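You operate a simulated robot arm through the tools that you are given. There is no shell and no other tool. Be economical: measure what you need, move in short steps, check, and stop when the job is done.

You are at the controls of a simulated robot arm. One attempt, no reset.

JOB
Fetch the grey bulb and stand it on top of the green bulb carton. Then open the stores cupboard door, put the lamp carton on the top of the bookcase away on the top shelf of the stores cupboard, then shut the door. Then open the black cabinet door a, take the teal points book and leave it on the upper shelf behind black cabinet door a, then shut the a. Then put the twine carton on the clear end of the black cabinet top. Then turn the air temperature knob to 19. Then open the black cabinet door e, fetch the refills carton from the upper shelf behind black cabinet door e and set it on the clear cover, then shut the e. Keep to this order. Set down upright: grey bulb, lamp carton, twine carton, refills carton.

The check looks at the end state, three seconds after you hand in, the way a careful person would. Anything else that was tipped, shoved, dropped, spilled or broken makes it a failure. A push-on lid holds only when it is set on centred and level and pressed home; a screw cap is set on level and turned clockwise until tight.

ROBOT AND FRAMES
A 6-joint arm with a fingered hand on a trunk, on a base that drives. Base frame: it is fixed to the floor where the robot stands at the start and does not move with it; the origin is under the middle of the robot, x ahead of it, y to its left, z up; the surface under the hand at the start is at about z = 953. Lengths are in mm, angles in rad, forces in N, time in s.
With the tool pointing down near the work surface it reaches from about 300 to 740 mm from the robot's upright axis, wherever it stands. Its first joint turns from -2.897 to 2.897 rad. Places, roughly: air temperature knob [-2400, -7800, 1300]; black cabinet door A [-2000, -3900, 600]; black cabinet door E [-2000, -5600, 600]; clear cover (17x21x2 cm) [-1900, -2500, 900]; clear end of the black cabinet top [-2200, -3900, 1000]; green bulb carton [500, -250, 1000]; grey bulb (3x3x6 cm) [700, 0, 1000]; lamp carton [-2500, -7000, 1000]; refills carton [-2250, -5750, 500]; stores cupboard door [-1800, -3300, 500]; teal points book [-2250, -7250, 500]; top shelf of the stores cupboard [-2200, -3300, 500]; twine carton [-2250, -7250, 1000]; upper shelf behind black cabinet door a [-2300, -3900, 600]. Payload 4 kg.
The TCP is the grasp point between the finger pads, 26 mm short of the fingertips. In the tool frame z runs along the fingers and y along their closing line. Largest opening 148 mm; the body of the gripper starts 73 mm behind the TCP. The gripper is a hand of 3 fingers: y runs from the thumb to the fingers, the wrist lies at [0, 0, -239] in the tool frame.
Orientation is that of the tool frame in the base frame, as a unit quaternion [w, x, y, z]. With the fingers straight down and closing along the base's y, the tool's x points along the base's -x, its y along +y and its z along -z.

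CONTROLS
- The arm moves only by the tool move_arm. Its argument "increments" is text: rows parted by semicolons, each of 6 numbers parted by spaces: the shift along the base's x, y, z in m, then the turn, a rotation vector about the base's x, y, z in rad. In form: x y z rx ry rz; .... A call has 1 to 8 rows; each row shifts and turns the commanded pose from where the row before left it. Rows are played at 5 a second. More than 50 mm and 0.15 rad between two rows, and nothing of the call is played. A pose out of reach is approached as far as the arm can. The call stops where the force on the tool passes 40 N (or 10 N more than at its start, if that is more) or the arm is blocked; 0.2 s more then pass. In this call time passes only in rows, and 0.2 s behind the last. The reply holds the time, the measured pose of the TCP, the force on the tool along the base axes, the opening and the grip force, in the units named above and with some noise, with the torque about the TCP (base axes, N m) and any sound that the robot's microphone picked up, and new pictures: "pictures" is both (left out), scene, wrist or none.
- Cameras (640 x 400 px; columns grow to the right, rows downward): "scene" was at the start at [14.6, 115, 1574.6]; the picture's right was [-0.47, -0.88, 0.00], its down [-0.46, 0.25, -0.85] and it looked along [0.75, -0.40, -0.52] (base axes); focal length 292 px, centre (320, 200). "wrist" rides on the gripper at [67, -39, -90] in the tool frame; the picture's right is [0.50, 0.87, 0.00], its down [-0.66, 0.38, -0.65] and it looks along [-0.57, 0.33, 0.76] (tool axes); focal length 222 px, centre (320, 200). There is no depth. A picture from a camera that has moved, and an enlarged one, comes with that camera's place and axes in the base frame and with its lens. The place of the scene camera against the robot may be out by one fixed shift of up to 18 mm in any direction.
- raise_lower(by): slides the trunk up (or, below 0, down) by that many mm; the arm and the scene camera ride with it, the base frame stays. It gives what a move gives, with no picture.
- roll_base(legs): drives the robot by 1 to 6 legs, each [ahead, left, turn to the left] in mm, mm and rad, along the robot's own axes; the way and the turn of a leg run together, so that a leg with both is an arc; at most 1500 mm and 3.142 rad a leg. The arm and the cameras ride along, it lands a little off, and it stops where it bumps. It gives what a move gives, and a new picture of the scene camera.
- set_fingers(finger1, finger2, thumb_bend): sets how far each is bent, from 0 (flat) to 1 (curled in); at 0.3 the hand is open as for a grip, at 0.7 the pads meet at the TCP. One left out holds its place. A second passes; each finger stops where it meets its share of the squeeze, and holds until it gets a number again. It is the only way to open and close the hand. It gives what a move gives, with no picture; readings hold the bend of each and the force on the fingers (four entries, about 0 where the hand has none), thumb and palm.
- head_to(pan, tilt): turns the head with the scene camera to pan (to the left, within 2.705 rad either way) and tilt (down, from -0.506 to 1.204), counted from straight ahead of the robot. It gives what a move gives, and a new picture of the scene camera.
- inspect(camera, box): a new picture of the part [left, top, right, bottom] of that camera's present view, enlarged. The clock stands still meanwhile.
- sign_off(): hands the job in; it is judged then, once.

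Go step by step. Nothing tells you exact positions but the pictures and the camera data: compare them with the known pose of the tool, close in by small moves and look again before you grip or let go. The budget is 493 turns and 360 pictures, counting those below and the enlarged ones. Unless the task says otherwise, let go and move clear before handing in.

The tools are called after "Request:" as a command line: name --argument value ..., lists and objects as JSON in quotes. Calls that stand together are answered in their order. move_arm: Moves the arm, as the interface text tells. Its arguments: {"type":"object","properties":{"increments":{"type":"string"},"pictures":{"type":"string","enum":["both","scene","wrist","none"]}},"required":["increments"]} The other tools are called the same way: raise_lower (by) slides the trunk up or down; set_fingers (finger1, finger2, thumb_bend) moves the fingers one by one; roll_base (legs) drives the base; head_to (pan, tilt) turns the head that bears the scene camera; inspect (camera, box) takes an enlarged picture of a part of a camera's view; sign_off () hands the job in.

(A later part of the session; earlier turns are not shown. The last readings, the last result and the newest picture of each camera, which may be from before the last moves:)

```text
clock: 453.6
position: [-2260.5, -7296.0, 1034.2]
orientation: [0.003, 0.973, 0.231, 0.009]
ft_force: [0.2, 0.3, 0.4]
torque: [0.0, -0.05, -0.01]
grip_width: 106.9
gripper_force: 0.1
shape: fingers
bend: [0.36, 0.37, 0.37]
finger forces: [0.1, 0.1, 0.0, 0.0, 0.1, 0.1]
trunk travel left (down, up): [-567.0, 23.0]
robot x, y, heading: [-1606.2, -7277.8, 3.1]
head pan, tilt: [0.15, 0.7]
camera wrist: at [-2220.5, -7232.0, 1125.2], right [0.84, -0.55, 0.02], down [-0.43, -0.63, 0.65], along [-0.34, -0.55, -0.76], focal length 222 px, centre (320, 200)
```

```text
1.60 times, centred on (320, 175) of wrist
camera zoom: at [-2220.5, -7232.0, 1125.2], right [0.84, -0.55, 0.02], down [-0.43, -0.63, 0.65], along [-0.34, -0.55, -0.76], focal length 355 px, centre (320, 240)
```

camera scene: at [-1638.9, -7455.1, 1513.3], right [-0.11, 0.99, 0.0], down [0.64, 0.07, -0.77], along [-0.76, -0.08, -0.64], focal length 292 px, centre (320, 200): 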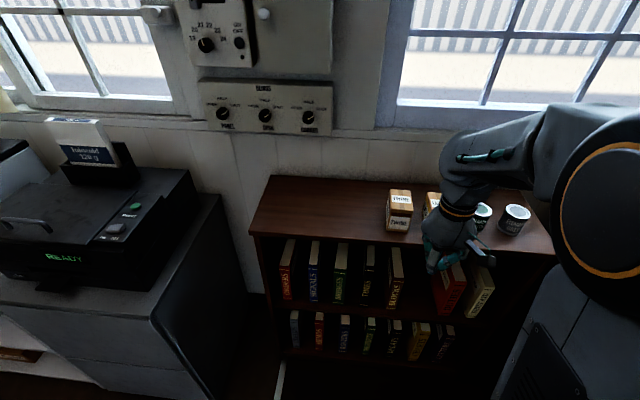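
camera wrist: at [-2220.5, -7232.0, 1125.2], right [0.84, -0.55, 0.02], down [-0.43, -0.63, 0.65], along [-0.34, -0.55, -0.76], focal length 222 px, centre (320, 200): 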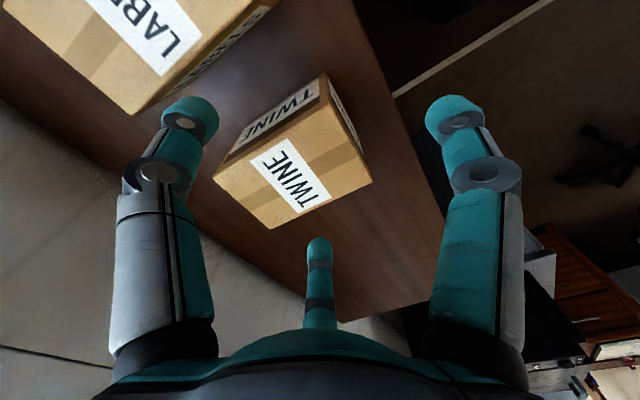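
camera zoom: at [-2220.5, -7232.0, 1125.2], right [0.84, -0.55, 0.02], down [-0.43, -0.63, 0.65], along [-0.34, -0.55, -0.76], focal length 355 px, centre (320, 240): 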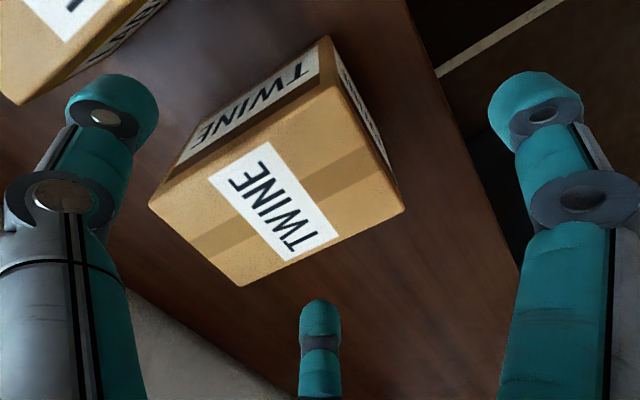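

Request:
move_arm --increments "0 0 -0.025 0 0 0;0 0 -0.022 0 0 0;0 0 -0.02 0 0 0" --pictures "none"

Request:
set_fingers --finger1 0.5 --finger2 0.45 --thumb_bend 0.45

Request:
inspect --camera "wrist" --box '[120, 50, 520, 300]'

```text
clock: 454.4
position: [-2259.4, -7295.2, 967.1]
orientation: [0.002, 0.973, 0.231, 0.01]
ft_force: [-0.8, 0.0, 0.7]
torque: [0.03, -0.02, -0.02]
grip_width: 106.7
gripper_force: 0.1
shape: fingers
bend: [0.36, 0.37, 0.37]
finger forces: [0.0, 0.0, 0.1, 0.0, 0.0, 0.0]
trunk travel left (down, up): [-567.0, 23.0]
robot x, y, heading: [-1602.5, -7278.5, 3.103]
head pan, tilt: [0.15, 0.7]
```

```text
clock: 455.4
position: [-2259.5, -7296.1, 967.2]
orientation: [0.003, 0.973, 0.231, 0.009]
ft_force: [0.0, -0.6, 0.0]
torque: [-0.01, 0.01, -0.01]
grip_width: 70.9
gripper_force: 0.0
shape: fingers
bend: [0.5, 0.45, 0.45]
finger forces: [0.1, 0.1, 0.1, 0.0, 0.0, 0.1]
trunk travel left (down, up): [-567.0, 23.0]
robot x, y, heading: [-1603.9, -7280.6, 3.099]
head pan, tilt: [0.15, 0.7]
```

```text
1.60 times, centred on (320, 175) of wrist
camera zoom: at [-2219.5, -7231.1, 1058.2], right [0.84, -0.55, 0.02], down [-0.43, -0.63, 0.65], along [-0.34, -0.55, -0.76], focal length 355 px, centre (320, 240)
```

zoom: 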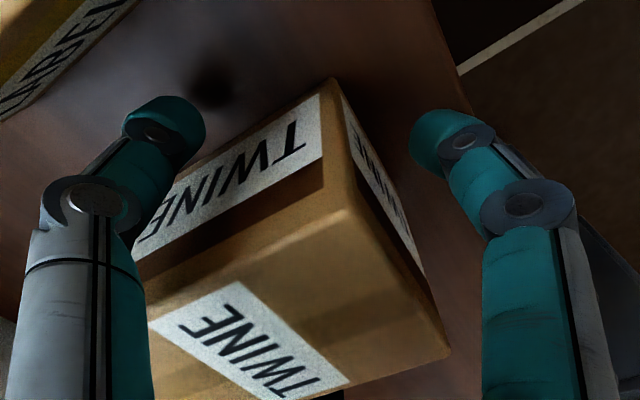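

Request:
set_fingers --finger1 0.58 --finger2 0.52 --thumb_bend 0.52

Request:
set_fingers --finger1 0.66 --finger2 0.6 --thumb_bend 0.6

Request:
inspect --camera "wrist" --box '[120, 50, 520, 300]'

```text
clock: 456.4
position: [-2259.7, -7296.6, 967.0]
orientation: [0.002, 0.973, 0.23, 0.01]
ft_force: [-0.1, 0.0, -0.4]
torque: [0.04, 0.04, -0.03]
grip_width: 50.3
gripper_force: 1.4
shape: fingers
bend: [0.56, 0.51, 0.51]
finger forces: [0.4, 0.7, 0.1, 0.0, 1.1, 0.0]
trunk travel left (down, up): [-567.0, 23.0]
robot x, y, heading: [-1603.6, -7280.0, 3.101]
head pan, tilt: [0.15, 0.7]
```

```text
clock: 457.4
position: [-2259.5, -7296.0, 966.5]
orientation: [0.003, 0.973, 0.231, 0.01]
ft_force: [-0.3, 0.1, -0.3]
torque: [0.02, 0.05, -0.02]
grip_width: 46.6
gripper_force: 10.9
shape: fingers
bend: [0.57, 0.51, 0.54]
finger forces: [7.1, 6.6, 0.0, 0.1, 8.0, 0.0]
trunk travel left (down, up): [-567.0, 23.0]
robot x, y, heading: [-1605.7, -7280.4, 3.1]
head pan, tilt: [0.15, 0.7]
```

```text
1.60 times, centred on (320, 175) of wrist
camera zoom: at [-2219.5, -7231.1, 1058.2], right [0.84, -0.55, 0.02], down [-0.43, -0.63, 0.65], along [-0.34, -0.55, -0.76], focal length 355 px, centre (320, 240)
```

zoom: 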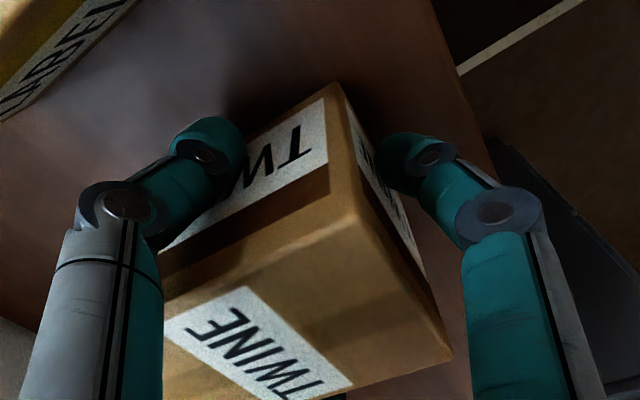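

Firm grip. I lift slightly and check.

Request:
move_arm --increments "0 0 0.01 0 0 0;0 0 0.02 0 0 0;0 0 0.04 0 0 0" --pictures "none"

Request:
inspect --camera "wrist" --box '[120, 50, 520, 300]'

Request:
inspect --camera "scene" --box '[360, 130, 540, 260]'

```text
clock: 458.2
position: [-2257.9, -7296.1, 1039.5]
orientation: [0.002, 0.973, 0.231, 0.011]
ft_force: [0.0, -0.3, -1.7]
torque: [0.01, -0.04, 0.01]
grip_width: 46.7
gripper_force: 10.7
shape: fingers
bend: [0.57, 0.51, 0.54]
finger forces: [7.1, 6.6, 0.1, 0.0, 7.7, 0.0]
trunk travel left (down, up): [-567.0, 23.0]
robot x, y, heading: [-1603.7, -7276.5, 3.101]
head pan, tilt: [0.15, 0.7]
```

```text
1.60 times, centred on (320, 175) of wrist
camera zoom: at [-2218.0, -7231.5, 1129.8], right [0.84, -0.55, 0.02], down [-0.43, -0.63, 0.64], along [-0.34, -0.55, -0.76], focal length 355 px, centre (320, 240)
```

zoom: 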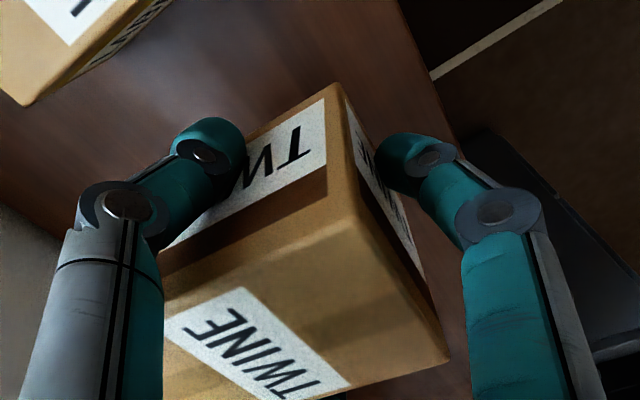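

```text
3.08 times, centred on (450, 195) of scene
camera zoom: at [-1638.9, -7455.1, 1603.2], right [-0.11, 0.99, 0.0], down [0.64, 0.07, -0.76], along [-0.76, -0.08, -0.64], focal length 899 px, centre (-80, 215)
```

zoom: 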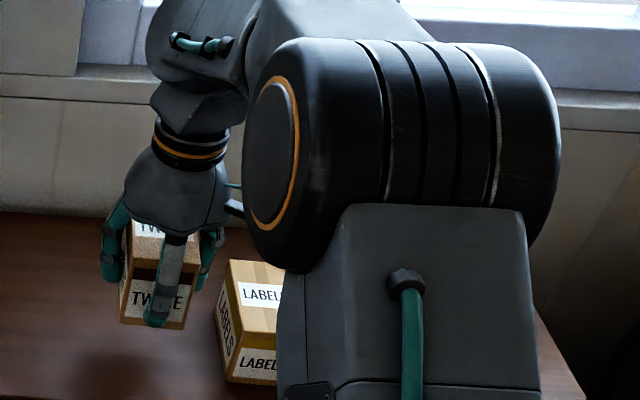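

Request:
move_arm --increments "0.02 0 0.04 0 0 0;0.03 0 0.03 0 0 0;0.035 0 0.03 0 0 0;0.035 0 0.02 0 0 0;0.04 0 0 0 0 0;0.04 0 0 0 0 0" --pictures "none"

Request:
roll_base --legs '[[-700, 0, 0], [0, 0, -1.53], [1500, 0, 0]]'

```text
clock: 459.6
position: [-2057.8, -7297.0, 1158.7]
orientation: [0.002, 0.973, 0.231, 0.011]
ft_force: [-0.2, -0.2, -1.4]
torque: [0.01, 0.02, 0.0]
grip_width: 46.5
gripper_force: 10.7
shape: fingers
bend: [0.57, 0.51, 0.54]
finger forces: [7.1, 6.6, 0.0, 0.0, 7.6, 0.0]
trunk travel left (down, up): [-567.0, 23.0]
robot x, y, heading: [-1609.2, -7279.5, 3.1]
head pan, tilt: [0.15, 0.7]
```

```text
clock: 474.2
position: [-940.3, -5370.2, 1158.2]
orientation: [0.008, 0.863, -0.505, 0.005]
ft_force: [0.2, 0.4, -2.3]
torque: [-0.04, -0.01, 0.02]
grip_width: 45.8
gripper_force: 11.0
shape: fingers
bend: [0.58, 0.51, 0.54]
finger forces: [6.7, 6.7, 0.0, 0.1, 7.6, 0.1]
trunk travel left (down, up): [-567.0, 23.0]
robot x, y, heading: [-902.9, -5821.1, 1.575]
head pan, tilt: [0.15, 0.7]
camera scene: at [-1082.4, -5805.5, 1603.3], right [0.99, 0.15, 0.0], down [0.1, -0.64, -0.76], along [-0.12, 0.76, -0.64], focal length 292 px, centre (320, 200)
```

scene: 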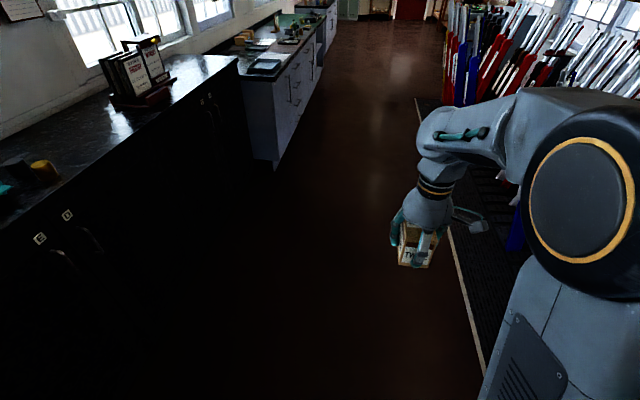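

Request:
roll_base --legs '[[1450, 0, 0], [500, 0, 0], [0, 0, 1.566]]'

Request:
roll_base --legs '[[560, 0, 0]]'

Request:
inspect --camera "wrist" --box '[0, 0, 640, 400]'

```text
clock: 487.7
position: [-1384.1, -3925.9, 1158.5]
orientation: [0.002, 0.968, 0.25, 0.01]
ft_force: [0.0, -0.3, -1.7]
torque: [-0.01, -0.07, -0.01]
grip_width: 45.2
gripper_force: 10.0
shape: fingers
bend: [0.58, 0.51, 0.54]
finger forces: [6.5, 6.8, 0.0, 0.1, 7.7, 0.0]
trunk travel left (down, up): [-567.0, 23.0]
robot x, y, heading: [-931.4, -3892.8, 3.14]
head pan, tilt: [0.15, 0.7]
camera scene: at [-958.5, -4069.5, 1603.3], right [-0.15, 0.99, 0.0], down [0.64, 0.09, -0.76], along [-0.76, -0.11, -0.64], focal length 292 px, centre (320, 200)
```

scene: 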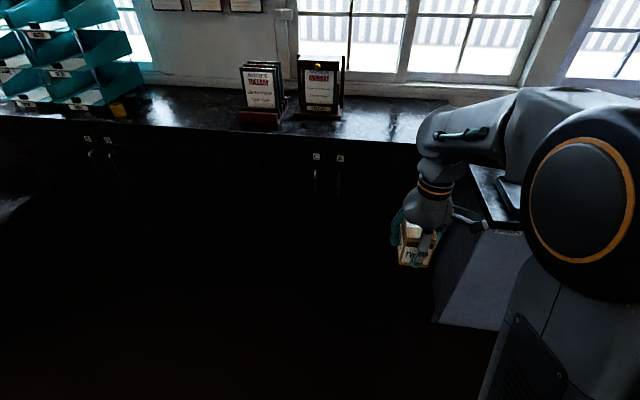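

```text
clock: 490.9
position: [-1950.4, -3929.2, 1157.6]
orientation: [0.002, 0.967, 0.253, 0.01]
ft_force: [0.1, -0.2, -1.3]
torque: [0.01, -0.03, 0.05]
grip_width: 45.3
gripper_force: 10.2
shape: fingers
bend: [0.58, 0.51, 0.54]
finger forces: [6.3, 6.8, 0.0, 0.0, 7.6, 0.0]
trunk travel left (down, up): [-567.0, 23.0]
robot x, y, heading: [-1491.4, -3892.9, -3.139]
head pan, tilt: [0.15, 0.7]
camera scene: at [-1523.8, -4070.3, 1603.3], right [-0.15, 0.99, 0.0], down [0.64, 0.1, -0.76], along [-0.76, -0.12, -0.64], focal length 292 px, centre (320, 200)
```

scene: 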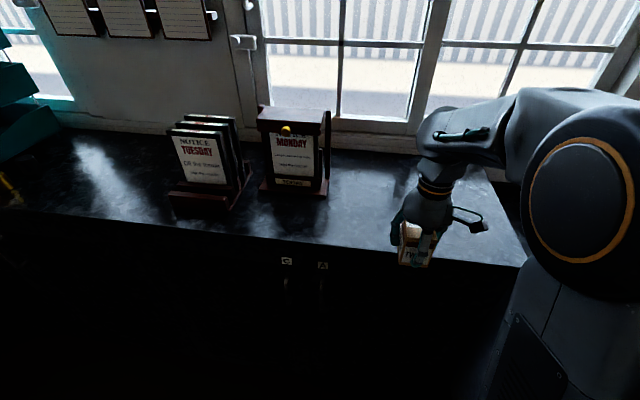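

```text
1.00 times, centred on (320, 200) of wrist (not enlarged: the box is as wide or as high as the picture)
camera zoom: at [-1912.9, -3863.5, 1249.4], right [0.86, -0.51, 0.02], down [-0.4, -0.65, 0.65], along [-0.32, -0.56, -0.76], focal length 222 px, centre (320, 200)
```

zoom: 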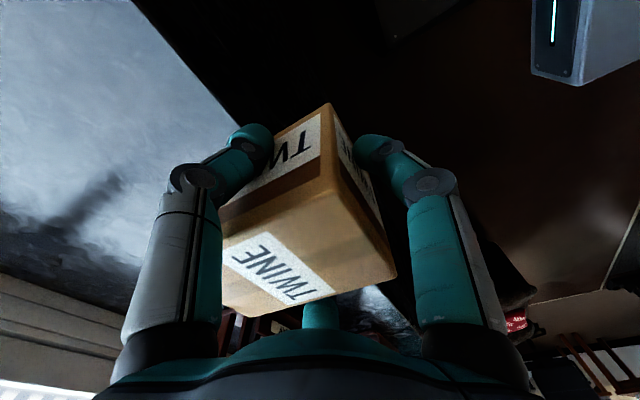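

Request:
move_arm --increments "-0.04 0.005 0 0 0 -0.02;-0.04 0.005 0 0 0 -0.02;-0.04 0.005 0 0 0 0;-0.04 0.005 0 0 0 0;-0.04 0.005 0 0 0 0;-0.03 0 0 0 0 0" --pictures "both"

```text
clock: 492.3
position: [-2181.2, -3905.1, 1158.6]
orientation: [0.003, 0.972, 0.234, 0.01]
ft_force: [-0.5, 0.4, -2.2]
torque: [0.0, -0.04, 0.0]
grip_width: 45.0
gripper_force: 10.9
shape: fingers
bend: [0.58, 0.51, 0.54]
finger forces: [6.5, 6.8, 0.0, 0.0, 7.5, 0.0]
trunk travel left (down, up): [-567.0, 23.0]
robot x, y, heading: [-1498.9, -3890.7, -3.136]
head pan, tilt: [0.15, 0.7]
camera scene: at [-1524.3, -4070.3, 1603.3], right [-0.15, 0.99, 0.0], down [0.64, 0.1, -0.76], along [-0.76, -0.12, -0.64], focal length 292 px, centre (320, 200)
camera wrist: at [-2141.4, -3840.5, 1248.9], right [0.84, -0.54, 0.02], down [-0.43, -0.63, 0.64], along [-0.34, -0.55, -0.76], focal length 222 px, centre (320, 200)
```

scene: 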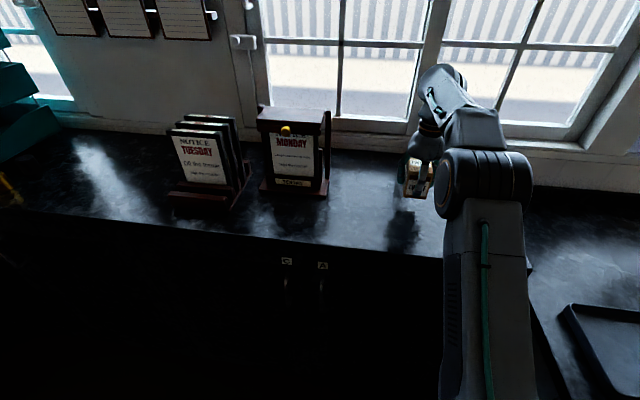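
wrist: 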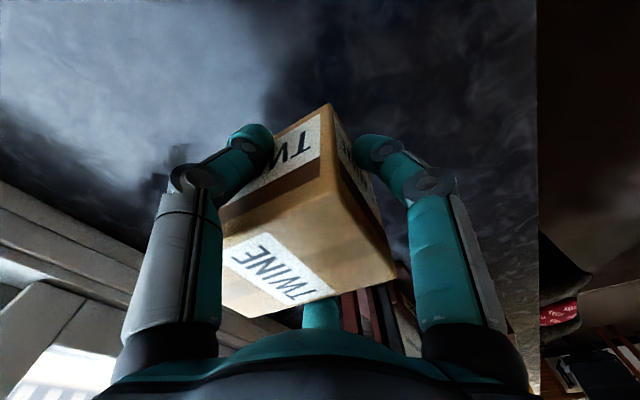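

Request:
move_arm --increments "0 0 -0.02 0 0 0;0 0 -0.02 0 0 0" --pictures "none"

Request:
inspect --camera "scene" --box '[360, 120, 480, 260]'

Request:
inspect --camera "wrist" --box '[160, 50, 480, 250]'

```text
clock: 492.9
position: [-2181.5, -3904.2, 1118.1]
orientation: [0.004, 0.972, 0.233, 0.01]
ft_force: [-0.2, 0.2, -0.5]
torque: [0.0, -0.05, 0.02]
grip_width: 45.1
gripper_force: 10.1
shape: fingers
bend: [0.58, 0.51, 0.54]
finger forces: [6.5, 6.7, 0.0, 0.1, 7.5, 0.1]
trunk travel left (down, up): [-567.0, 23.0]
robot x, y, heading: [-1496.6, -3893.4, -3.135]
head pan, tilt: [0.15, 0.7]
```

```text
2.86 times, centred on (420, 190) of scene
camera zoom: at [-1524.0, -4070.3, 1603.3], right [-0.15, 0.99, 0.0], down [0.64, 0.1, -0.76], along [-0.76, -0.12, -0.64], focal length 835 px, centre (34, 229)
```

zoom: 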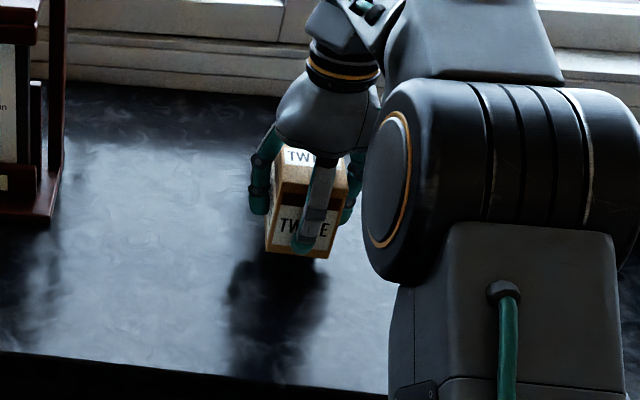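

```text
2.00 times, centred on (320, 150) of wrist
camera zoom: at [-2141.0, -3839.6, 1209.2], right [0.84, -0.54, 0.02], down [-0.43, -0.63, 0.65], along [-0.34, -0.55, -0.76], focal length 444 px, centre (320, 300)
```

zoom: 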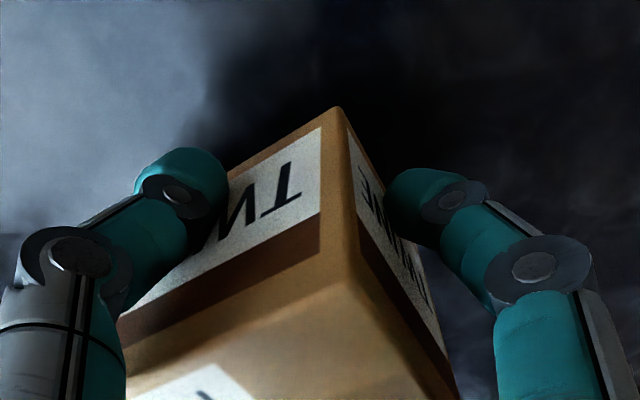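

Request:
move_arm --increments "0 0 -0.005 0 0 0;0 0 -0.005 0 0 0" --pictures "none"

Request:
move_arm --increments "0 0 -0.004 0 0 0;0 0 -0.004 0 0 0" --pictures "none"

Request:
inspect --camera "scene" --box '[360, 120, 480, 260]'

```text
clock: 493.5
position: [-2180.1, -3904.3, 1108.6]
orientation: [0.002, 0.972, 0.235, 0.01]
ft_force: [-0.4, 0.4, -2.2]
torque: [0.02, -0.03, -0.02]
grip_width: 44.7
gripper_force: 10.4
shape: fingers
bend: [0.58, 0.51, 0.54]
finger forces: [6.4, 6.6, 0.0, 0.0, 7.4, 0.1]
trunk travel left (down, up): [-567.0, 23.0]
robot x, y, heading: [-1495.3, -3891.2, -3.136]
head pan, tilt: [0.15, 0.7]
```

```text
clock: 494.1
position: [-2181.0, -3905.7, 1100.1]
orientation: [0.003, 0.972, 0.234, 0.01]
ft_force: [-0.3, 0.2, -1.9]
torque: [0.0, -0.03, -0.05]
grip_width: 45.2
gripper_force: 9.9
shape: fingers
bend: [0.58, 0.51, 0.54]
finger forces: [6.4, 6.7, 0.0, 0.1, 7.5, 0.1]
trunk travel left (down, up): [-567.0, 23.0]
robot x, y, heading: [-1495.1, -3891.3, -3.135]
head pan, tilt: [0.15, 0.7]
```

```text
2.86 times, centred on (420, 190) of scene
camera zoom: at [-1523.7, -4070.3, 1603.3], right [-0.15, 0.99, 0.0], down [0.64, 0.1, -0.76], along [-0.76, -0.12, -0.64], focal length 835 px, centre (34, 229)
```

zoom: 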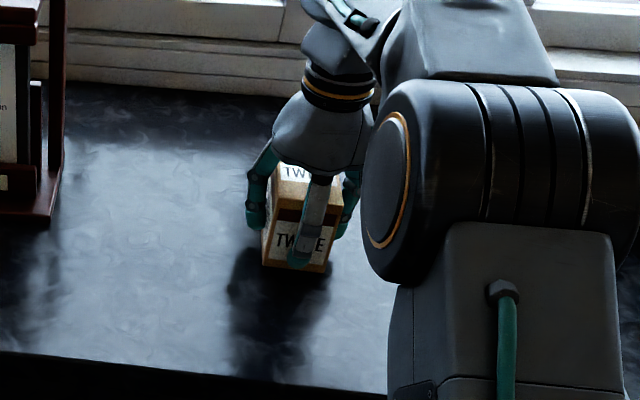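

Request:
move_arm --increments "0 0 -0.004 0 0 0;0 0 -0.004 0 0 0" --pictures "none"

Request:
move_arm --increments "0 0 -0.004 0 0 0;0 0 -0.004 0 0 0" --pictures "none"

Request:
move_arm --increments "0 0 -0.004 0 0 0;0 0 -0.003 0 0 0" --pictures "none"

Request:
inspect --camera "scene" --box '[360, 120, 480, 260]'

```text
clock: 494.7
position: [-2179.9, -3904.1, 1096.5]
orientation: [0.001, 0.972, 0.235, 0.008]
ft_force: [1.4, -0.2, 14.0]
torque: [0.01, 0.13, -0.01]
grip_width: 44.7
gripper_force: 11.8
shape: fingers
bend: [0.58, 0.51, 0.55]
finger forces: [7.4, 7.6, 0.1, 0.1, 8.7, 0.1]
trunk travel left (down, up): [-567.0, 23.0]
robot x, y, heading: [-1498.2, -3892.6, -3.139]
head pan, tilt: [0.15, 0.7]
```

```text
clock: 495.3
position: [-2178.8, -3904.4, 1086.1]
orientation: [0.002, 0.972, 0.234, 0.008]
ft_force: [3.0, 2.0, 18.7]
torque: [0.11, 0.02, -0.08]
grip_width: 42.4
gripper_force: 13.3
shape: fingers
bend: [0.59, 0.52, 0.55]
finger forces: [6.7, 9.1, 0.0, 0.0, 10.4, 0.0]
trunk travel left (down, up): [-567.0, 23.0]
robot x, y, heading: [-1497.3, -3889.9, -3.139]
head pan, tilt: [0.15, 0.7]
```

```text
clock: 495.9
position: [-2179.6, -3904.8, 1083.8]
orientation: [0.001, 0.972, 0.233, 0.004]
ft_force: [3.4, 1.7, 18.0]
torque: [0.11, -0.01, -0.06]
grip_width: 42.6
gripper_force: 15.7
shape: fingers
bend: [0.59, 0.52, 0.55]
finger forces: [6.7, 12.9, 0.0, 0.1, 10.9, 0.0]
trunk travel left (down, up): [-567.0, 23.0]
robot x, y, heading: [-1494.3, -3891.5, -3.136]
head pan, tilt: [0.15, 0.7]
stopped in row 2: the force on the tool passed its limit at 42 N (the readings are from after the stop); the commanded pose is now the measured one
```

```text
2.86 times, centred on (420, 190) of scene
camera zoom: at [-1521.0, -4070.2, 1603.2], right [-0.15, 0.99, 0.0], down [0.64, 0.1, -0.77], along [-0.76, -0.12, -0.64], focal length 835 px, centre (34, 229)
```

zoom: 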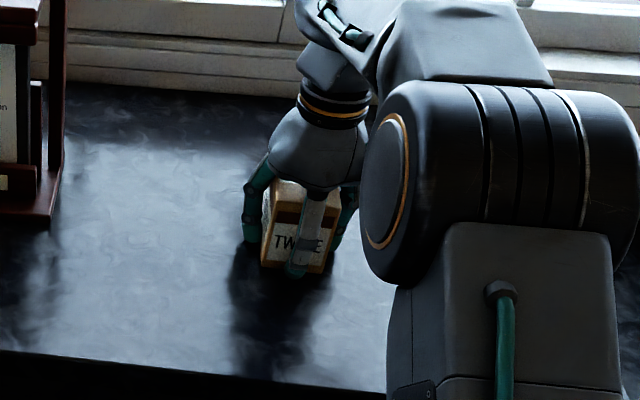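

The carton is down (surface z≈1053); I pressed a little far and the fingers slid on it. I release now and check.

Request:
set_fingers --finger1 0.52 --finger2 0.46 --thumb_bend 0.48

Request:
set_fingers --finger1 0.36 --finger2 0.34 --thumb_bend 0.34

Request:
inspect --camera "wrist" --box '[120, 50, 520, 300]'

Request:
inspect --camera "scene" --box '[360, 120, 480, 260]'

```text
clock: 496.9
position: [-2179.4, -3905.3, 1084.2]
orientation: [0.002, 0.972, 0.233, 0.004]
ft_force: [1.8, -3.5, 30.5]
torque: [0.06, 0.7, 0.22]
grip_width: 55.8
gripper_force: 14.5
shape: fingers
bend: [0.52, 0.48, 0.5]
finger forces: [0.6, 12.9, 0.0, 0.1, 16.6, 0.0]
trunk travel left (down, up): [-567.0, 23.0]
robot x, y, heading: [-1493.3, -3890.8, -3.137]
head pan, tilt: [0.15, 0.7]
```

```text
clock: 497.9
position: [-2179.9, -3904.7, 1080.0]
orientation: [0.002, 0.972, 0.233, 0.007]
ft_force: [-0.2, -0.2, 0.3]
torque: [0.02, 0.0, 0.01]
grip_width: 111.4
gripper_force: 0.1
shape: fingers
bend: [0.36, 0.34, 0.34]
finger forces: [0.1, 0.0, 0.0, 0.0, 0.0, 0.1]
trunk travel left (down, up): [-567.0, 23.0]
robot x, y, heading: [-1493.8, -3893.3, -3.136]
head pan, tilt: [0.15, 0.7]
```

```text
1.60 times, centred on (320, 175) of wrist
camera zoom: at [-2140.2, -3840.2, 1171.3], right [0.84, -0.54, 0.01], down [-0.42, -0.63, 0.65], along [-0.35, -0.55, -0.76], focal length 355 px, centre (320, 240)
```

zoom: 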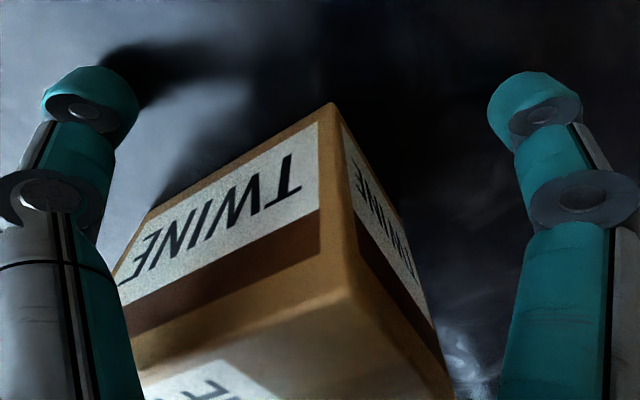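

```text
2.86 times, centred on (420, 190) of scene
camera zoom: at [-1523.5, -4070.3, 1603.2], right [-0.15, 0.99, 0.0], down [0.64, 0.1, -0.76], along [-0.76, -0.12, -0.64], focal length 835 px, centre (34, 229)
```

zoom: 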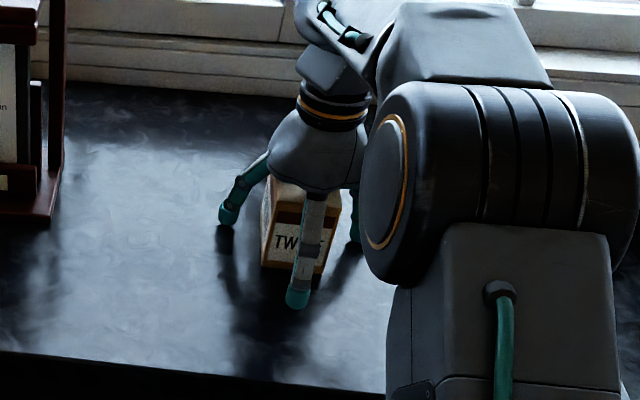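

Request:
move_arm --increments "0 0 0.03 0 0 0;0 0 0.04 0 0 0;0 0 0.04 0 0 0;0 0 0.03 0 0 0" --pictures "wrist"

Request:
inspect --camera "scene" --box '[360, 120, 480, 260]'

```text
clock: 498.9
position: [-2181.9, -3904.7, 1220.1]
orientation: [0.002, 0.972, 0.233, 0.006]
ft_force: [0.5, -0.7, 0.5]
torque: [0.0, 0.0, 0.0]
grip_width: 111.5
gripper_force: 0.0
shape: fingers
bend: [0.36, 0.34, 0.34]
finger forces: [0.0, 0.1, 0.0, 0.0, 0.1, 0.0]
trunk travel left (down, up): [-567.0, 23.0]
robot x, y, heading: [-1498.1, -3892.8, -3.136]
head pan, tilt: [0.15, 0.7]
camera wrist: at [-2141.2, -3840.6, 1310.6], right [0.84, -0.54, 0.01], down [-0.42, -0.63, 0.65], along [-0.35, -0.55, -0.76], focal length 222 px, centre (320, 200)
```

wrist: 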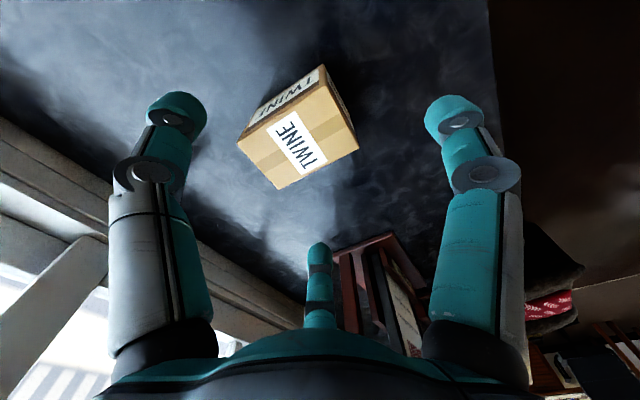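

```text
2.86 times, centred on (420, 190) of scene
camera zoom: at [-1524.3, -4070.3, 1603.2], right [-0.15, 0.99, 0.0], down [0.64, 0.1, -0.76], along [-0.76, -0.12, -0.64], focal length 835 px, centre (34, 229)
```

zoom: 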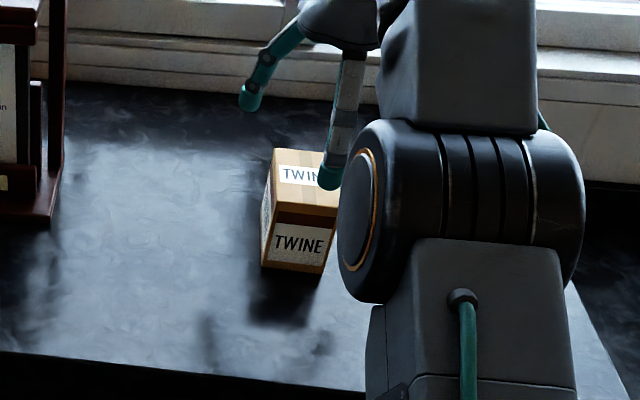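

The twine carton stands on the clear end. Next is the temperature knob; I retract and drive there.

Request:
move_arm --increments "0.045 0 0 0 0 0;0.045 0 0 0 0 0;0.045 0 0 0 0 0;0.045 0 0 0 0 0;0.04 0 0 0 0 0;0.03 0 0 0 0 0" --pictures "none"

Request:
roll_base --legs '[[-600, 0, 0], [0, 0, 1.565], [1500, 0, 0], [1500, 0, 0]]'

```text
clock: 500.3
position: [-1929.5, -3905.0, 1222.0]
orientation: [0.002, 0.972, 0.233, 0.007]
ft_force: [-0.3, -0.2, -0.9]
torque: [0.04, 0.01, -0.02]
grip_width: 111.2
gripper_force: 0.0
shape: fingers
bend: [0.36, 0.34, 0.34]
finger forces: [0.0, 0.0, 0.0, 0.0, 0.0, 0.0]
trunk travel left (down, up): [-567.0, 23.0]
robot x, y, heading: [-1492.7, -3892.7, -3.138]
head pan, tilt: [0.15, 0.7]
```

```text
clock: 521.6
position: [-910.0, -7324.2, 1221.1]
orientation: [-0.004, 0.532, 0.847, 0.006]
ft_force: [0.0, -0.2, -0.8]
torque: [0.02, -0.05, -0.02]
grip_width: 111.4
gripper_force: 0.1
shape: fingers
bend: [0.36, 0.34, 0.34]
finger forces: [0.0, 0.0, 0.0, 0.0, 0.0, 0.0]
trunk travel left (down, up): [-567.0, 23.0]
robot x, y, heading: [-913.8, -6889.7, -1.593]
head pan, tilt: [0.15, 0.7]
camera scene: at [-744.5, -6919.4, 1603.3], right [-0.99, -0.13, 0.0], down [-0.08, 0.64, -0.76], along [0.1, -0.76, -0.64], focal length 292 px, centre (320, 200)
```

scene: 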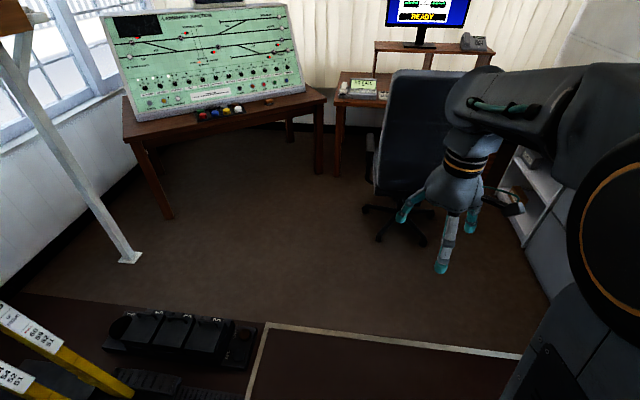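

Request:
roll_base --legs '[[510, 0, 0], [0, 0, -1.549], [350, 420, 0]]'

Request:
head_to --pan 0.0 --tilt 0.3

Request:
inspect --camera "scene" --box '[200, 80, 440, 300]'

```text
clock: 531.1
position: [-1707.8, -7840.3, 1221.6]
orientation: [0.002, 0.973, 0.231, 0.008]
ft_force: [-0.3, -0.3, 0.3]
torque: [-0.03, 0.0, 0.04]
grip_width: 111.2
gripper_force: 0.1
shape: fingers
bend: [0.36, 0.34, 0.34]
finger forces: [0.1, 0.0, 0.0, 0.1, 0.0, 0.0]
trunk travel left (down, up): [-567.0, 23.0]
robot x, y, heading: [-1271.7, -7826.9, 3.139]
head pan, tilt: [0.15, 0.7]
camera scene: at [-1301.4, -8007.3, 1603.2], right [-0.15, 0.99, 0.0], down [0.64, 0.1, -0.76], along [-0.76, -0.11, -0.64], focal length 292 px, centre (320, 200)
```

scene: 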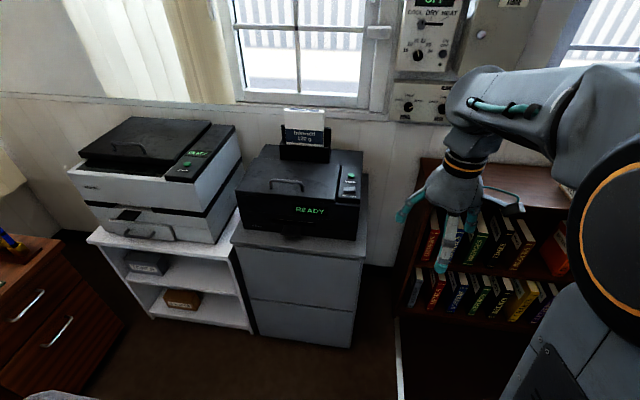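

```text
clock: 532.0
position: [-1708.0, -7839.9, 1221.3]
orientation: [0.003, 0.973, 0.23, 0.007]
ft_force: [0.0, 0.2, 0.2]
torque: [-0.01, -0.02, 0.0]
grip_width: 111.4
gripper_force: 0.0
shape: fingers
bend: [0.36, 0.34, 0.34]
finger forces: [0.1, 0.0, 0.1, 0.0, 0.1, 0.1]
trunk travel left (down, up): [-567.0, 23.0]
robot x, y, heading: [-1268.5, -7825.5, 3.143]
head pan, tilt: [0.0, 0.3]
camera scene: at [-1310.6, -7994.3, 1639.3], right [0.0, 1.0, 0.0], down [0.3, 0.0, -0.95], along [-0.95, 0.0, -0.3], focal length 292 px, centre (320, 200)
```

scene: 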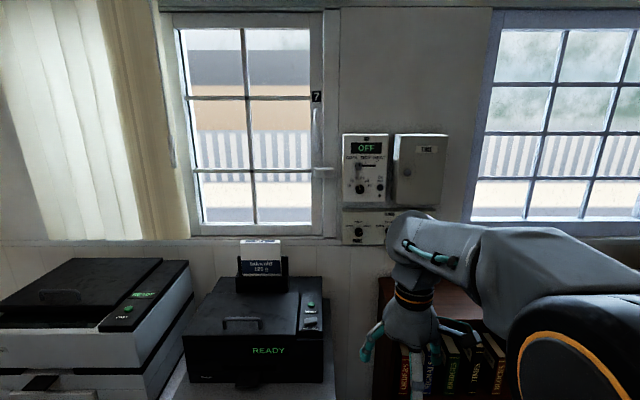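

```text
1.82 times, centred on (320, 190) of scene
camera zoom: at [-1310.6, -7994.3, 1639.3], right [0.0, 1.0, 0.0], down [0.3, 0.0, -0.95], along [-0.95, 0.0, -0.3], focal length 531 px, centre (320, 218)
```

zoom: 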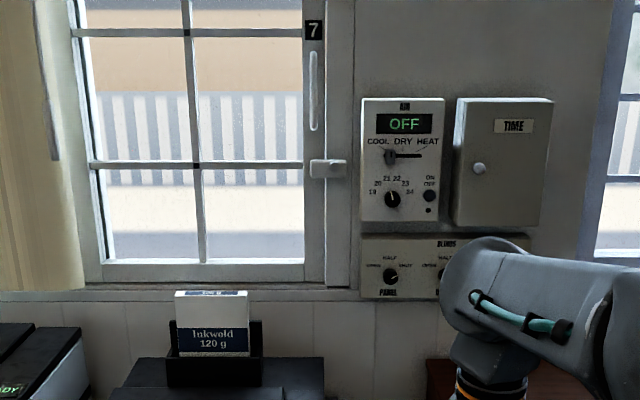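

Request:
inspect --camera "scene" --box '[338, 165, 392, 205]'

```text
10.00 times, centred on (365, 185) of scene
camera zoom: at [-1310.6, -7994.3, 1639.3], right [0.0, 1.0, 0.0], down [0.3, 0.0, -0.95], along [-0.95, 0.0, -0.3], focal length 2922 px, centre (-130, 350)
```

zoom: 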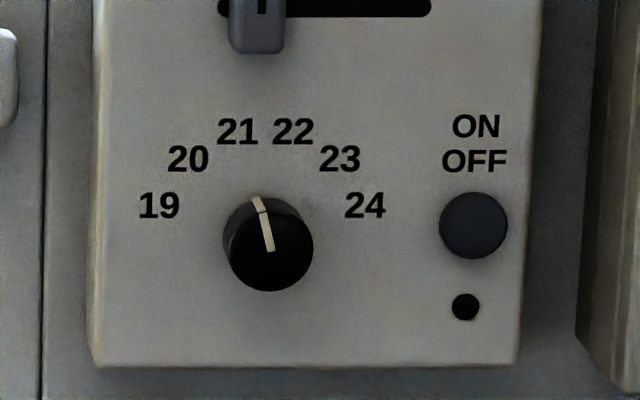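

The knob points at 21; 19 lies 60° anticlockwise, and the knob centre is about [-2436, -7837, 1333]. I roll the hand to -30° and make it horizontal.

Request:
raise_lower --by -120

Request:
move_arm --increments "0 0 0.01 0 0 -0.145;0 0 0.01 0 0 -0.145;0 0 0.01 0 0 -0.145;0 0 0.01 0 0 -0.145;0 0 0.01 0 0 -0.145;0 0 0.01 0 0 -0.145;0 0 0.01 0 0 -0.145" --pictures "none"

Request:
move_arm --increments "-0.03 0 0.02 0 0.14 0;-0.03 0 0.02 0 0.14 0;-0.03 0 0.02 0 0.14 0;-0.03 0 0.02 0 0.14 0;-0.03 0 0.02 0 0.14 0;-0.03 0 0.02 0 0.14 0;-0.03 0 0.02 0 0.14 0;-0.03 0 0.02 0 0.14 0" --pictures "none"

Request:
move_arm --increments "0 0 0.01 0 0.14 0;0 0 0.01 0 0.14 0;0 0 0 0 0.14 0;0 0 0 0 0.03 0" --pictures "wrist"

```text
clock: 533.5
position: [-1708.2, -7838.1, 1102.4]
orientation: [0.003, 0.973, 0.23, 0.007]
ft_force: [0.0, 0.1, 0.3]
torque: [0.01, 0.0, -0.01]
grip_width: 111.4
gripper_force: 0.1
shape: fingers
bend: [0.36, 0.34, 0.34]
finger forces: [0.0, 0.0, 0.0, 0.0, 0.1, 0.0]
trunk travel left (down, up): [-447.0, 143.0]
robot x, y, heading: [-1273.4, -7828.8, 3.137]
head pan, tilt: [0.0, 0.3]
```

```text
clock: 535.1
position: [-1706.5, -7840.0, 1170.5]
orientation: [0.005, 0.962, -0.273, 0.005]
ft_force: [0.3, 0.7, 0.0]
torque: [0.01, 0.0, -0.03]
grip_width: 111.3
gripper_force: 0.0
shape: fingers
bend: [0.36, 0.34, 0.34]
finger forces: [0.0, 0.0, 0.0, 0.1, 0.0, 0.0]
trunk travel left (down, up): [-447.0, 143.0]
robot x, y, heading: [-1275.8, -7825.5, 3.137]
head pan, tilt: [0.0, 0.3]
```

```text
clock: 536.9
position: [-1948.7, -7814.8, 1338.9]
orientation: [0.153, 0.818, -0.225, -0.507]
ft_force: [-0.2, 0.1, -0.5]
torque: [0.02, 0.05, 0.03]
grip_width: 111.4
gripper_force: 0.0
shape: fingers
bend: [0.36, 0.34, 0.34]
finger forces: [0.1, 0.0, 0.0, 0.0, 0.1, 0.1]
out of reach, approached as far as the arm can: row 6, 7, 8
trunk travel left (down, up): [-447.0, 143.0]
robot x, y, heading: [-1272.8, -7830.6, 3.144]
head pan, tilt: [0.0, 0.3]
```

```text
clock: 537.9
position: [-1949.6, -7857.0, 1371.9]
orientation: [0.191, 0.685, -0.192, -0.676]
ft_force: [-0.1, -0.3, -0.1]
torque: [-0.02, -0.03, 0.0]
grip_width: 111.6
gripper_force: 0.1
shape: fingers
bend: [0.36, 0.34, 0.34]
finger forces: [0.0, 0.0, 0.0, 0.1, 0.0, 0.0]
out of reach, approached as far as the arm can: row 2, 3, 4
trunk travel left (down, up): [-447.0, 143.0]
robot x, y, heading: [-1269.0, -7828.8, 3.136]
head pan, tilt: [0.0, 0.3]
camera wrist: at [-1859.5, -7859.7, 1295.3], right [0.0, -1.0, 0.03], down [0.65, 0.02, 0.76], along [-0.76, 0.02, 0.64], focal length 222 px, centre (320, 200)
```

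wrist: 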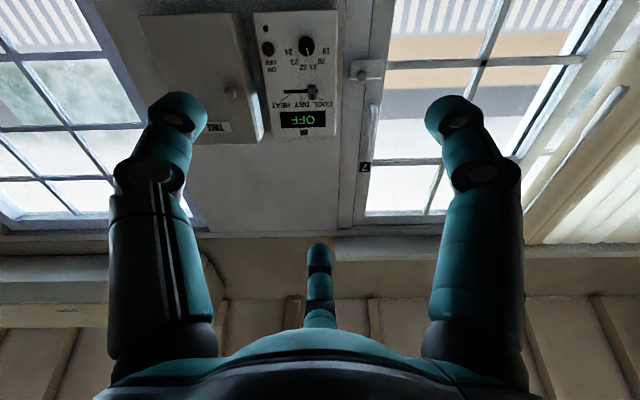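

Request:
move_arm --increments "-0.02 0.01 -0.015 0 0 0;-0.02 0.01 -0.015 0 0 0;-0.02 0.003 -0.007 0 0 0" --pictures "none"

Request:
roll_base --legs '[[270, 0, 0]]'

Request:
inspect --camera "wrist" --box '[120, 0, 520, 250]'

```text
clock: 538.7
position: [-2012.3, -7865.7, 1354.0]
orientation: [0.193, 0.685, -0.192, -0.676]
ft_force: [-0.1, -0.2, 0.7]
torque: [-0.01, -0.01, 0.01]
grip_width: 111.3
gripper_force: 0.0
shape: fingers
bend: [0.36, 0.34, 0.34]
finger forces: [0.1, 0.0, 0.0, 0.0, 0.0, 0.1]
out of reach, approached as far as the arm can: row 1, 2, 3
trunk travel left (down, up): [-447.0, 143.0]
robot x, y, heading: [-1273.1, -7828.7, 3.141]
head pan, tilt: [0.0, 0.3]
```

```text
clock: 540.6
position: [-2281.1, -7862.5, 1353.6]
orientation: [0.191, 0.684, -0.194, -0.676]
ft_force: [0.0, -0.6, 0.3]
torque: [0.03, -0.02, 0.0]
grip_width: 111.4
gripper_force: 0.1
shape: fingers
bend: [0.36, 0.34, 0.34]
finger forces: [0.1, 0.0, 0.0, 0.0, 0.1, 0.0]
trunk travel left (down, up): [-447.0, 143.0]
robot x, y, heading: [-1540.9, -7826.8, 3.137]
head pan, tilt: [0.0, 0.3]
camera scene: at [-1579.7, -7993.2, 1519.4], right [0.01, 1.0, 0.0], down [0.3, 0.0, -0.96], along [-0.96, 0.01, -0.3], focal length 292 px, centre (320, 200)
```

scene: 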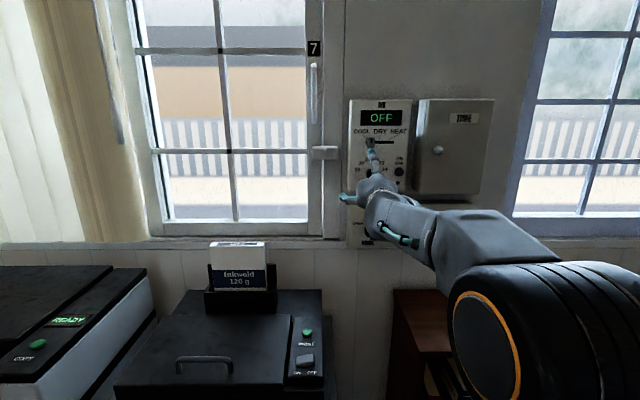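

```text
1.60 times, centred on (320, 125) of wrist
camera zoom: at [-2189.7, -7864.1, 1276.2], right [0.0, -1.0, 0.03], down [0.65, 0.02, 0.76], along [-0.76, 0.02, 0.64], focal length 355 px, centre (320, 320)
```

zoom: 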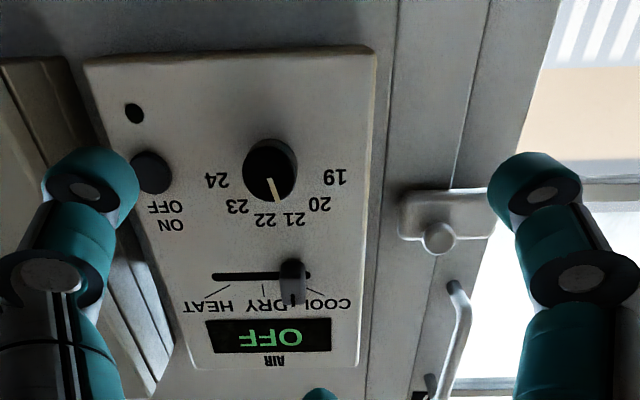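

Request:
raise_lower --by -8

Request:
roll_base --legs '[[45, -31, 0]]'

Request:
inspect --camera "wrist" --box '[120, 0, 520, 250]'

```text
clock: 541.2
position: [-2280.8, -7861.4, 1346.1]
orientation: [0.191, 0.684, -0.194, -0.676]
ft_force: [0.2, 0.0, 0.2]
torque: [0.01, 0.03, -0.01]
grip_width: 111.3
gripper_force: 0.1
shape: fingers
bend: [0.36, 0.34, 0.34]
finger forces: [0.0, 0.1, 0.0, 0.0, 0.0, 0.0]
trunk travel left (down, up): [-439.0, 151.0]
robot x, y, heading: [-1539.5, -7828.6, 3.136]
head pan, tilt: [0.0, 0.3]
```

```text
clock: 542.1
position: [-2324.9, -7829.5, 1345.6]
orientation: [0.192, 0.685, -0.192, -0.676]
ft_force: [0.6, 0.4, -0.3]
torque: [0.03, -0.01, 0.0]
grip_width: 111.1
gripper_force: 0.2
shape: fingers
bend: [0.36, 0.34, 0.34]
finger forces: [0.0, 0.0, 0.0, 0.0, 0.0, 0.0]
trunk travel left (down, up): [-439.0, 151.0]
robot x, y, heading: [-1582.5, -7799.7, 3.137]
head pan, tilt: [0.0, 0.3]
camera scene: at [-1624.2, -7961.5, 1511.4], right [0.01, 1.0, 0.0], down [0.3, 0.0, -0.96], along [-0.96, 0.01, -0.3], focal length 292 px, centre (320, 200)
```

scene: 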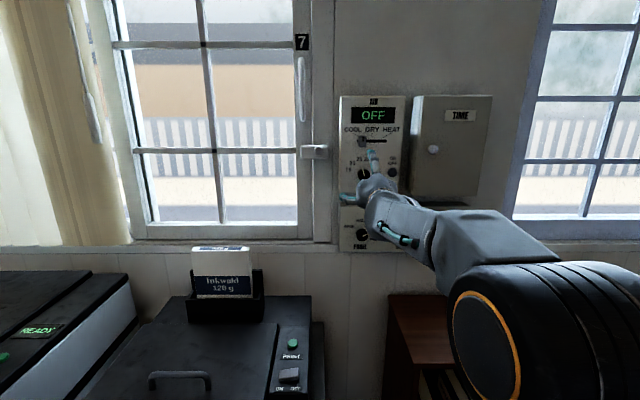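

```text
1.60 times, centred on (320, 125) of wrist
camera zoom: at [-2234.3, -7832.6, 1268.1], right [0.0, -1.0, 0.03], down [0.64, 0.02, 0.76], along [-0.76, 0.02, 0.64], focal length 355 px, centre (320, 320)
```

zoom: 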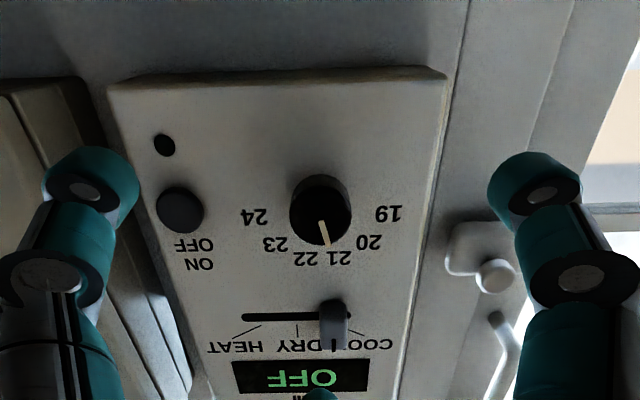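

Request:
set_fingers --finger1 0.5 --finger2 0.5 --thumb_bend 0.5

Request:
raise_lower --by 4

Request:
roll_base --legs '[[55, 2, 0]]'

Request:
inspect --camera "wrist" --box '[160, 50, 480, 250]'

```text
clock: 543.1
position: [-2324.9, -7830.0, 1345.1]
orientation: [0.192, 0.684, -0.193, -0.676]
ft_force: [0.8, 0.3, 0.7]
torque: [0.01, -0.01, -0.02]
grip_width: 62.4
gripper_force: 0.1
shape: fingers
bend: [0.5, 0.5, 0.5]
finger forces: [0.0, 0.1, 0.0, 0.0, 0.1, 0.1]
trunk travel left (down, up): [-439.0, 151.0]
robot x, y, heading: [-1586.0, -7798.9, 3.139]
head pan, tilt: [0.0, 0.3]
```

```text
clock: 543.7
position: [-2325.2, -7830.4, 1349.4]
orientation: [0.192, 0.685, -0.192, -0.676]
ft_force: [0.6, 0.6, -0.8]
torque: [-0.03, 0.04, 0.02]
grip_width: 62.8
gripper_force: 0.1
shape: fingers
bend: [0.5, 0.5, 0.5]
finger forces: [0.0, 0.0, 0.0, 0.1, 0.0, 0.1]
trunk travel left (down, up): [-443.0, 147.0]
robot x, y, heading: [-1589.3, -7794.8, 3.133]
head pan, tilt: [0.0, 0.3]
```

```text
clock: 544.6
position: [-2380.9, -7831.5, 1348.7]
orientation: [0.192, 0.685, -0.192, -0.676]
ft_force: [-0.5, 0.6, -0.4]
torque: [0.03, 0.0, 0.0]
grip_width: 62.6
gripper_force: 0.1
shape: fingers
bend: [0.5, 0.5, 0.5]
finger forces: [0.0, 0.0, 0.1, 0.0, 0.0, 0.0]
trunk travel left (down, up): [-443.0, 147.0]
robot x, y, heading: [-1642.3, -7800.3, 3.137]
head pan, tilt: [0.0, 0.3]
camera scene: at [-1680.8, -7963.3, 1515.4], right [0.0, 1.0, 0.0], down [0.3, 0.0, -0.96], along [-0.96, 0.0, -0.3], focal length 292 px, centre (320, 200)
```

scene: 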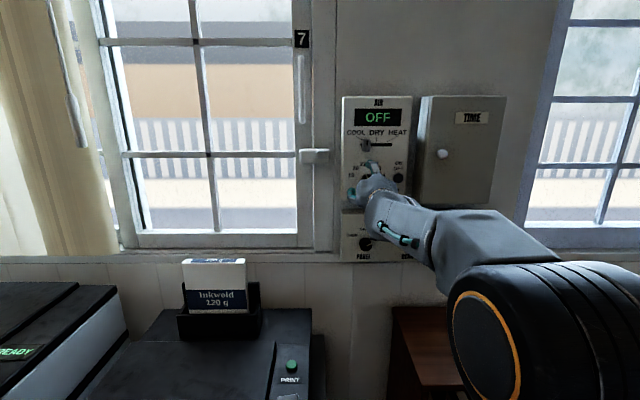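

```text
2.00 times, centred on (320, 150) of wrist
camera zoom: at [-2290.9, -7834.6, 1271.8], right [0.0, -1.0, 0.03], down [0.64, 0.02, 0.76], along [-0.76, 0.02, 0.64], focal length 444 px, centre (320, 300)
```

zoom: 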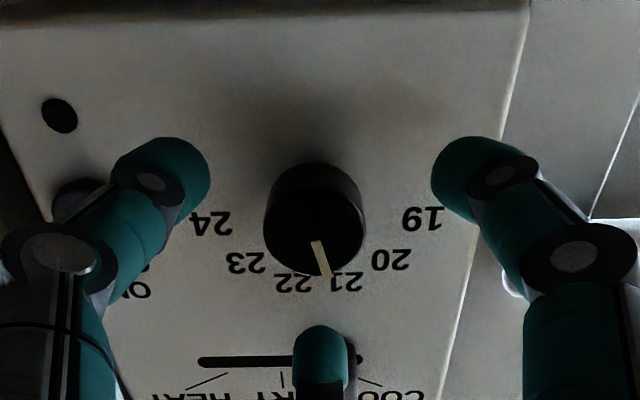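

Request:
move_arm --increments "-0.015 0 0 0 0 0;-0.014 0 0 0 0 0" --pictures "none"

Request:
inspect --camera "wrist" --box '[160, 50, 480, 250]'

```text
clock: 545.2
position: [-2409.0, -7831.4, 1350.7]
orientation: [0.192, 0.684, -0.193, -0.677]
ft_force: [11.9, 0.0, 0.0]
torque: [0.0, 0.52, -0.03]
grip_width: 62.6
gripper_force: 5.8
shape: fingers
bend: [0.5, 0.5, 0.5]
finger forces: [0.0, 11.2, 0.0, 0.0, 0.0, 0.0]
trunk travel left (down, up): [-443.0, 147.0]
robot x, y, heading: [-1643.4, -7797.0, 3.136]
head pan, tilt: [0.0, 0.3]
```

```text
2.00 times, centred on (320, 150) of wrist
camera zoom: at [-2318.6, -7834.6, 1273.5], right [0.0, -1.0, 0.03], down [0.65, 0.02, 0.76], along [-0.76, 0.02, 0.65], focal length 444 px, centre (320, 300)
```

zoom: 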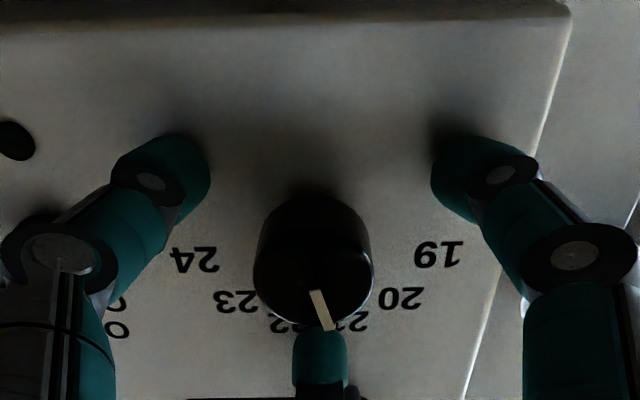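

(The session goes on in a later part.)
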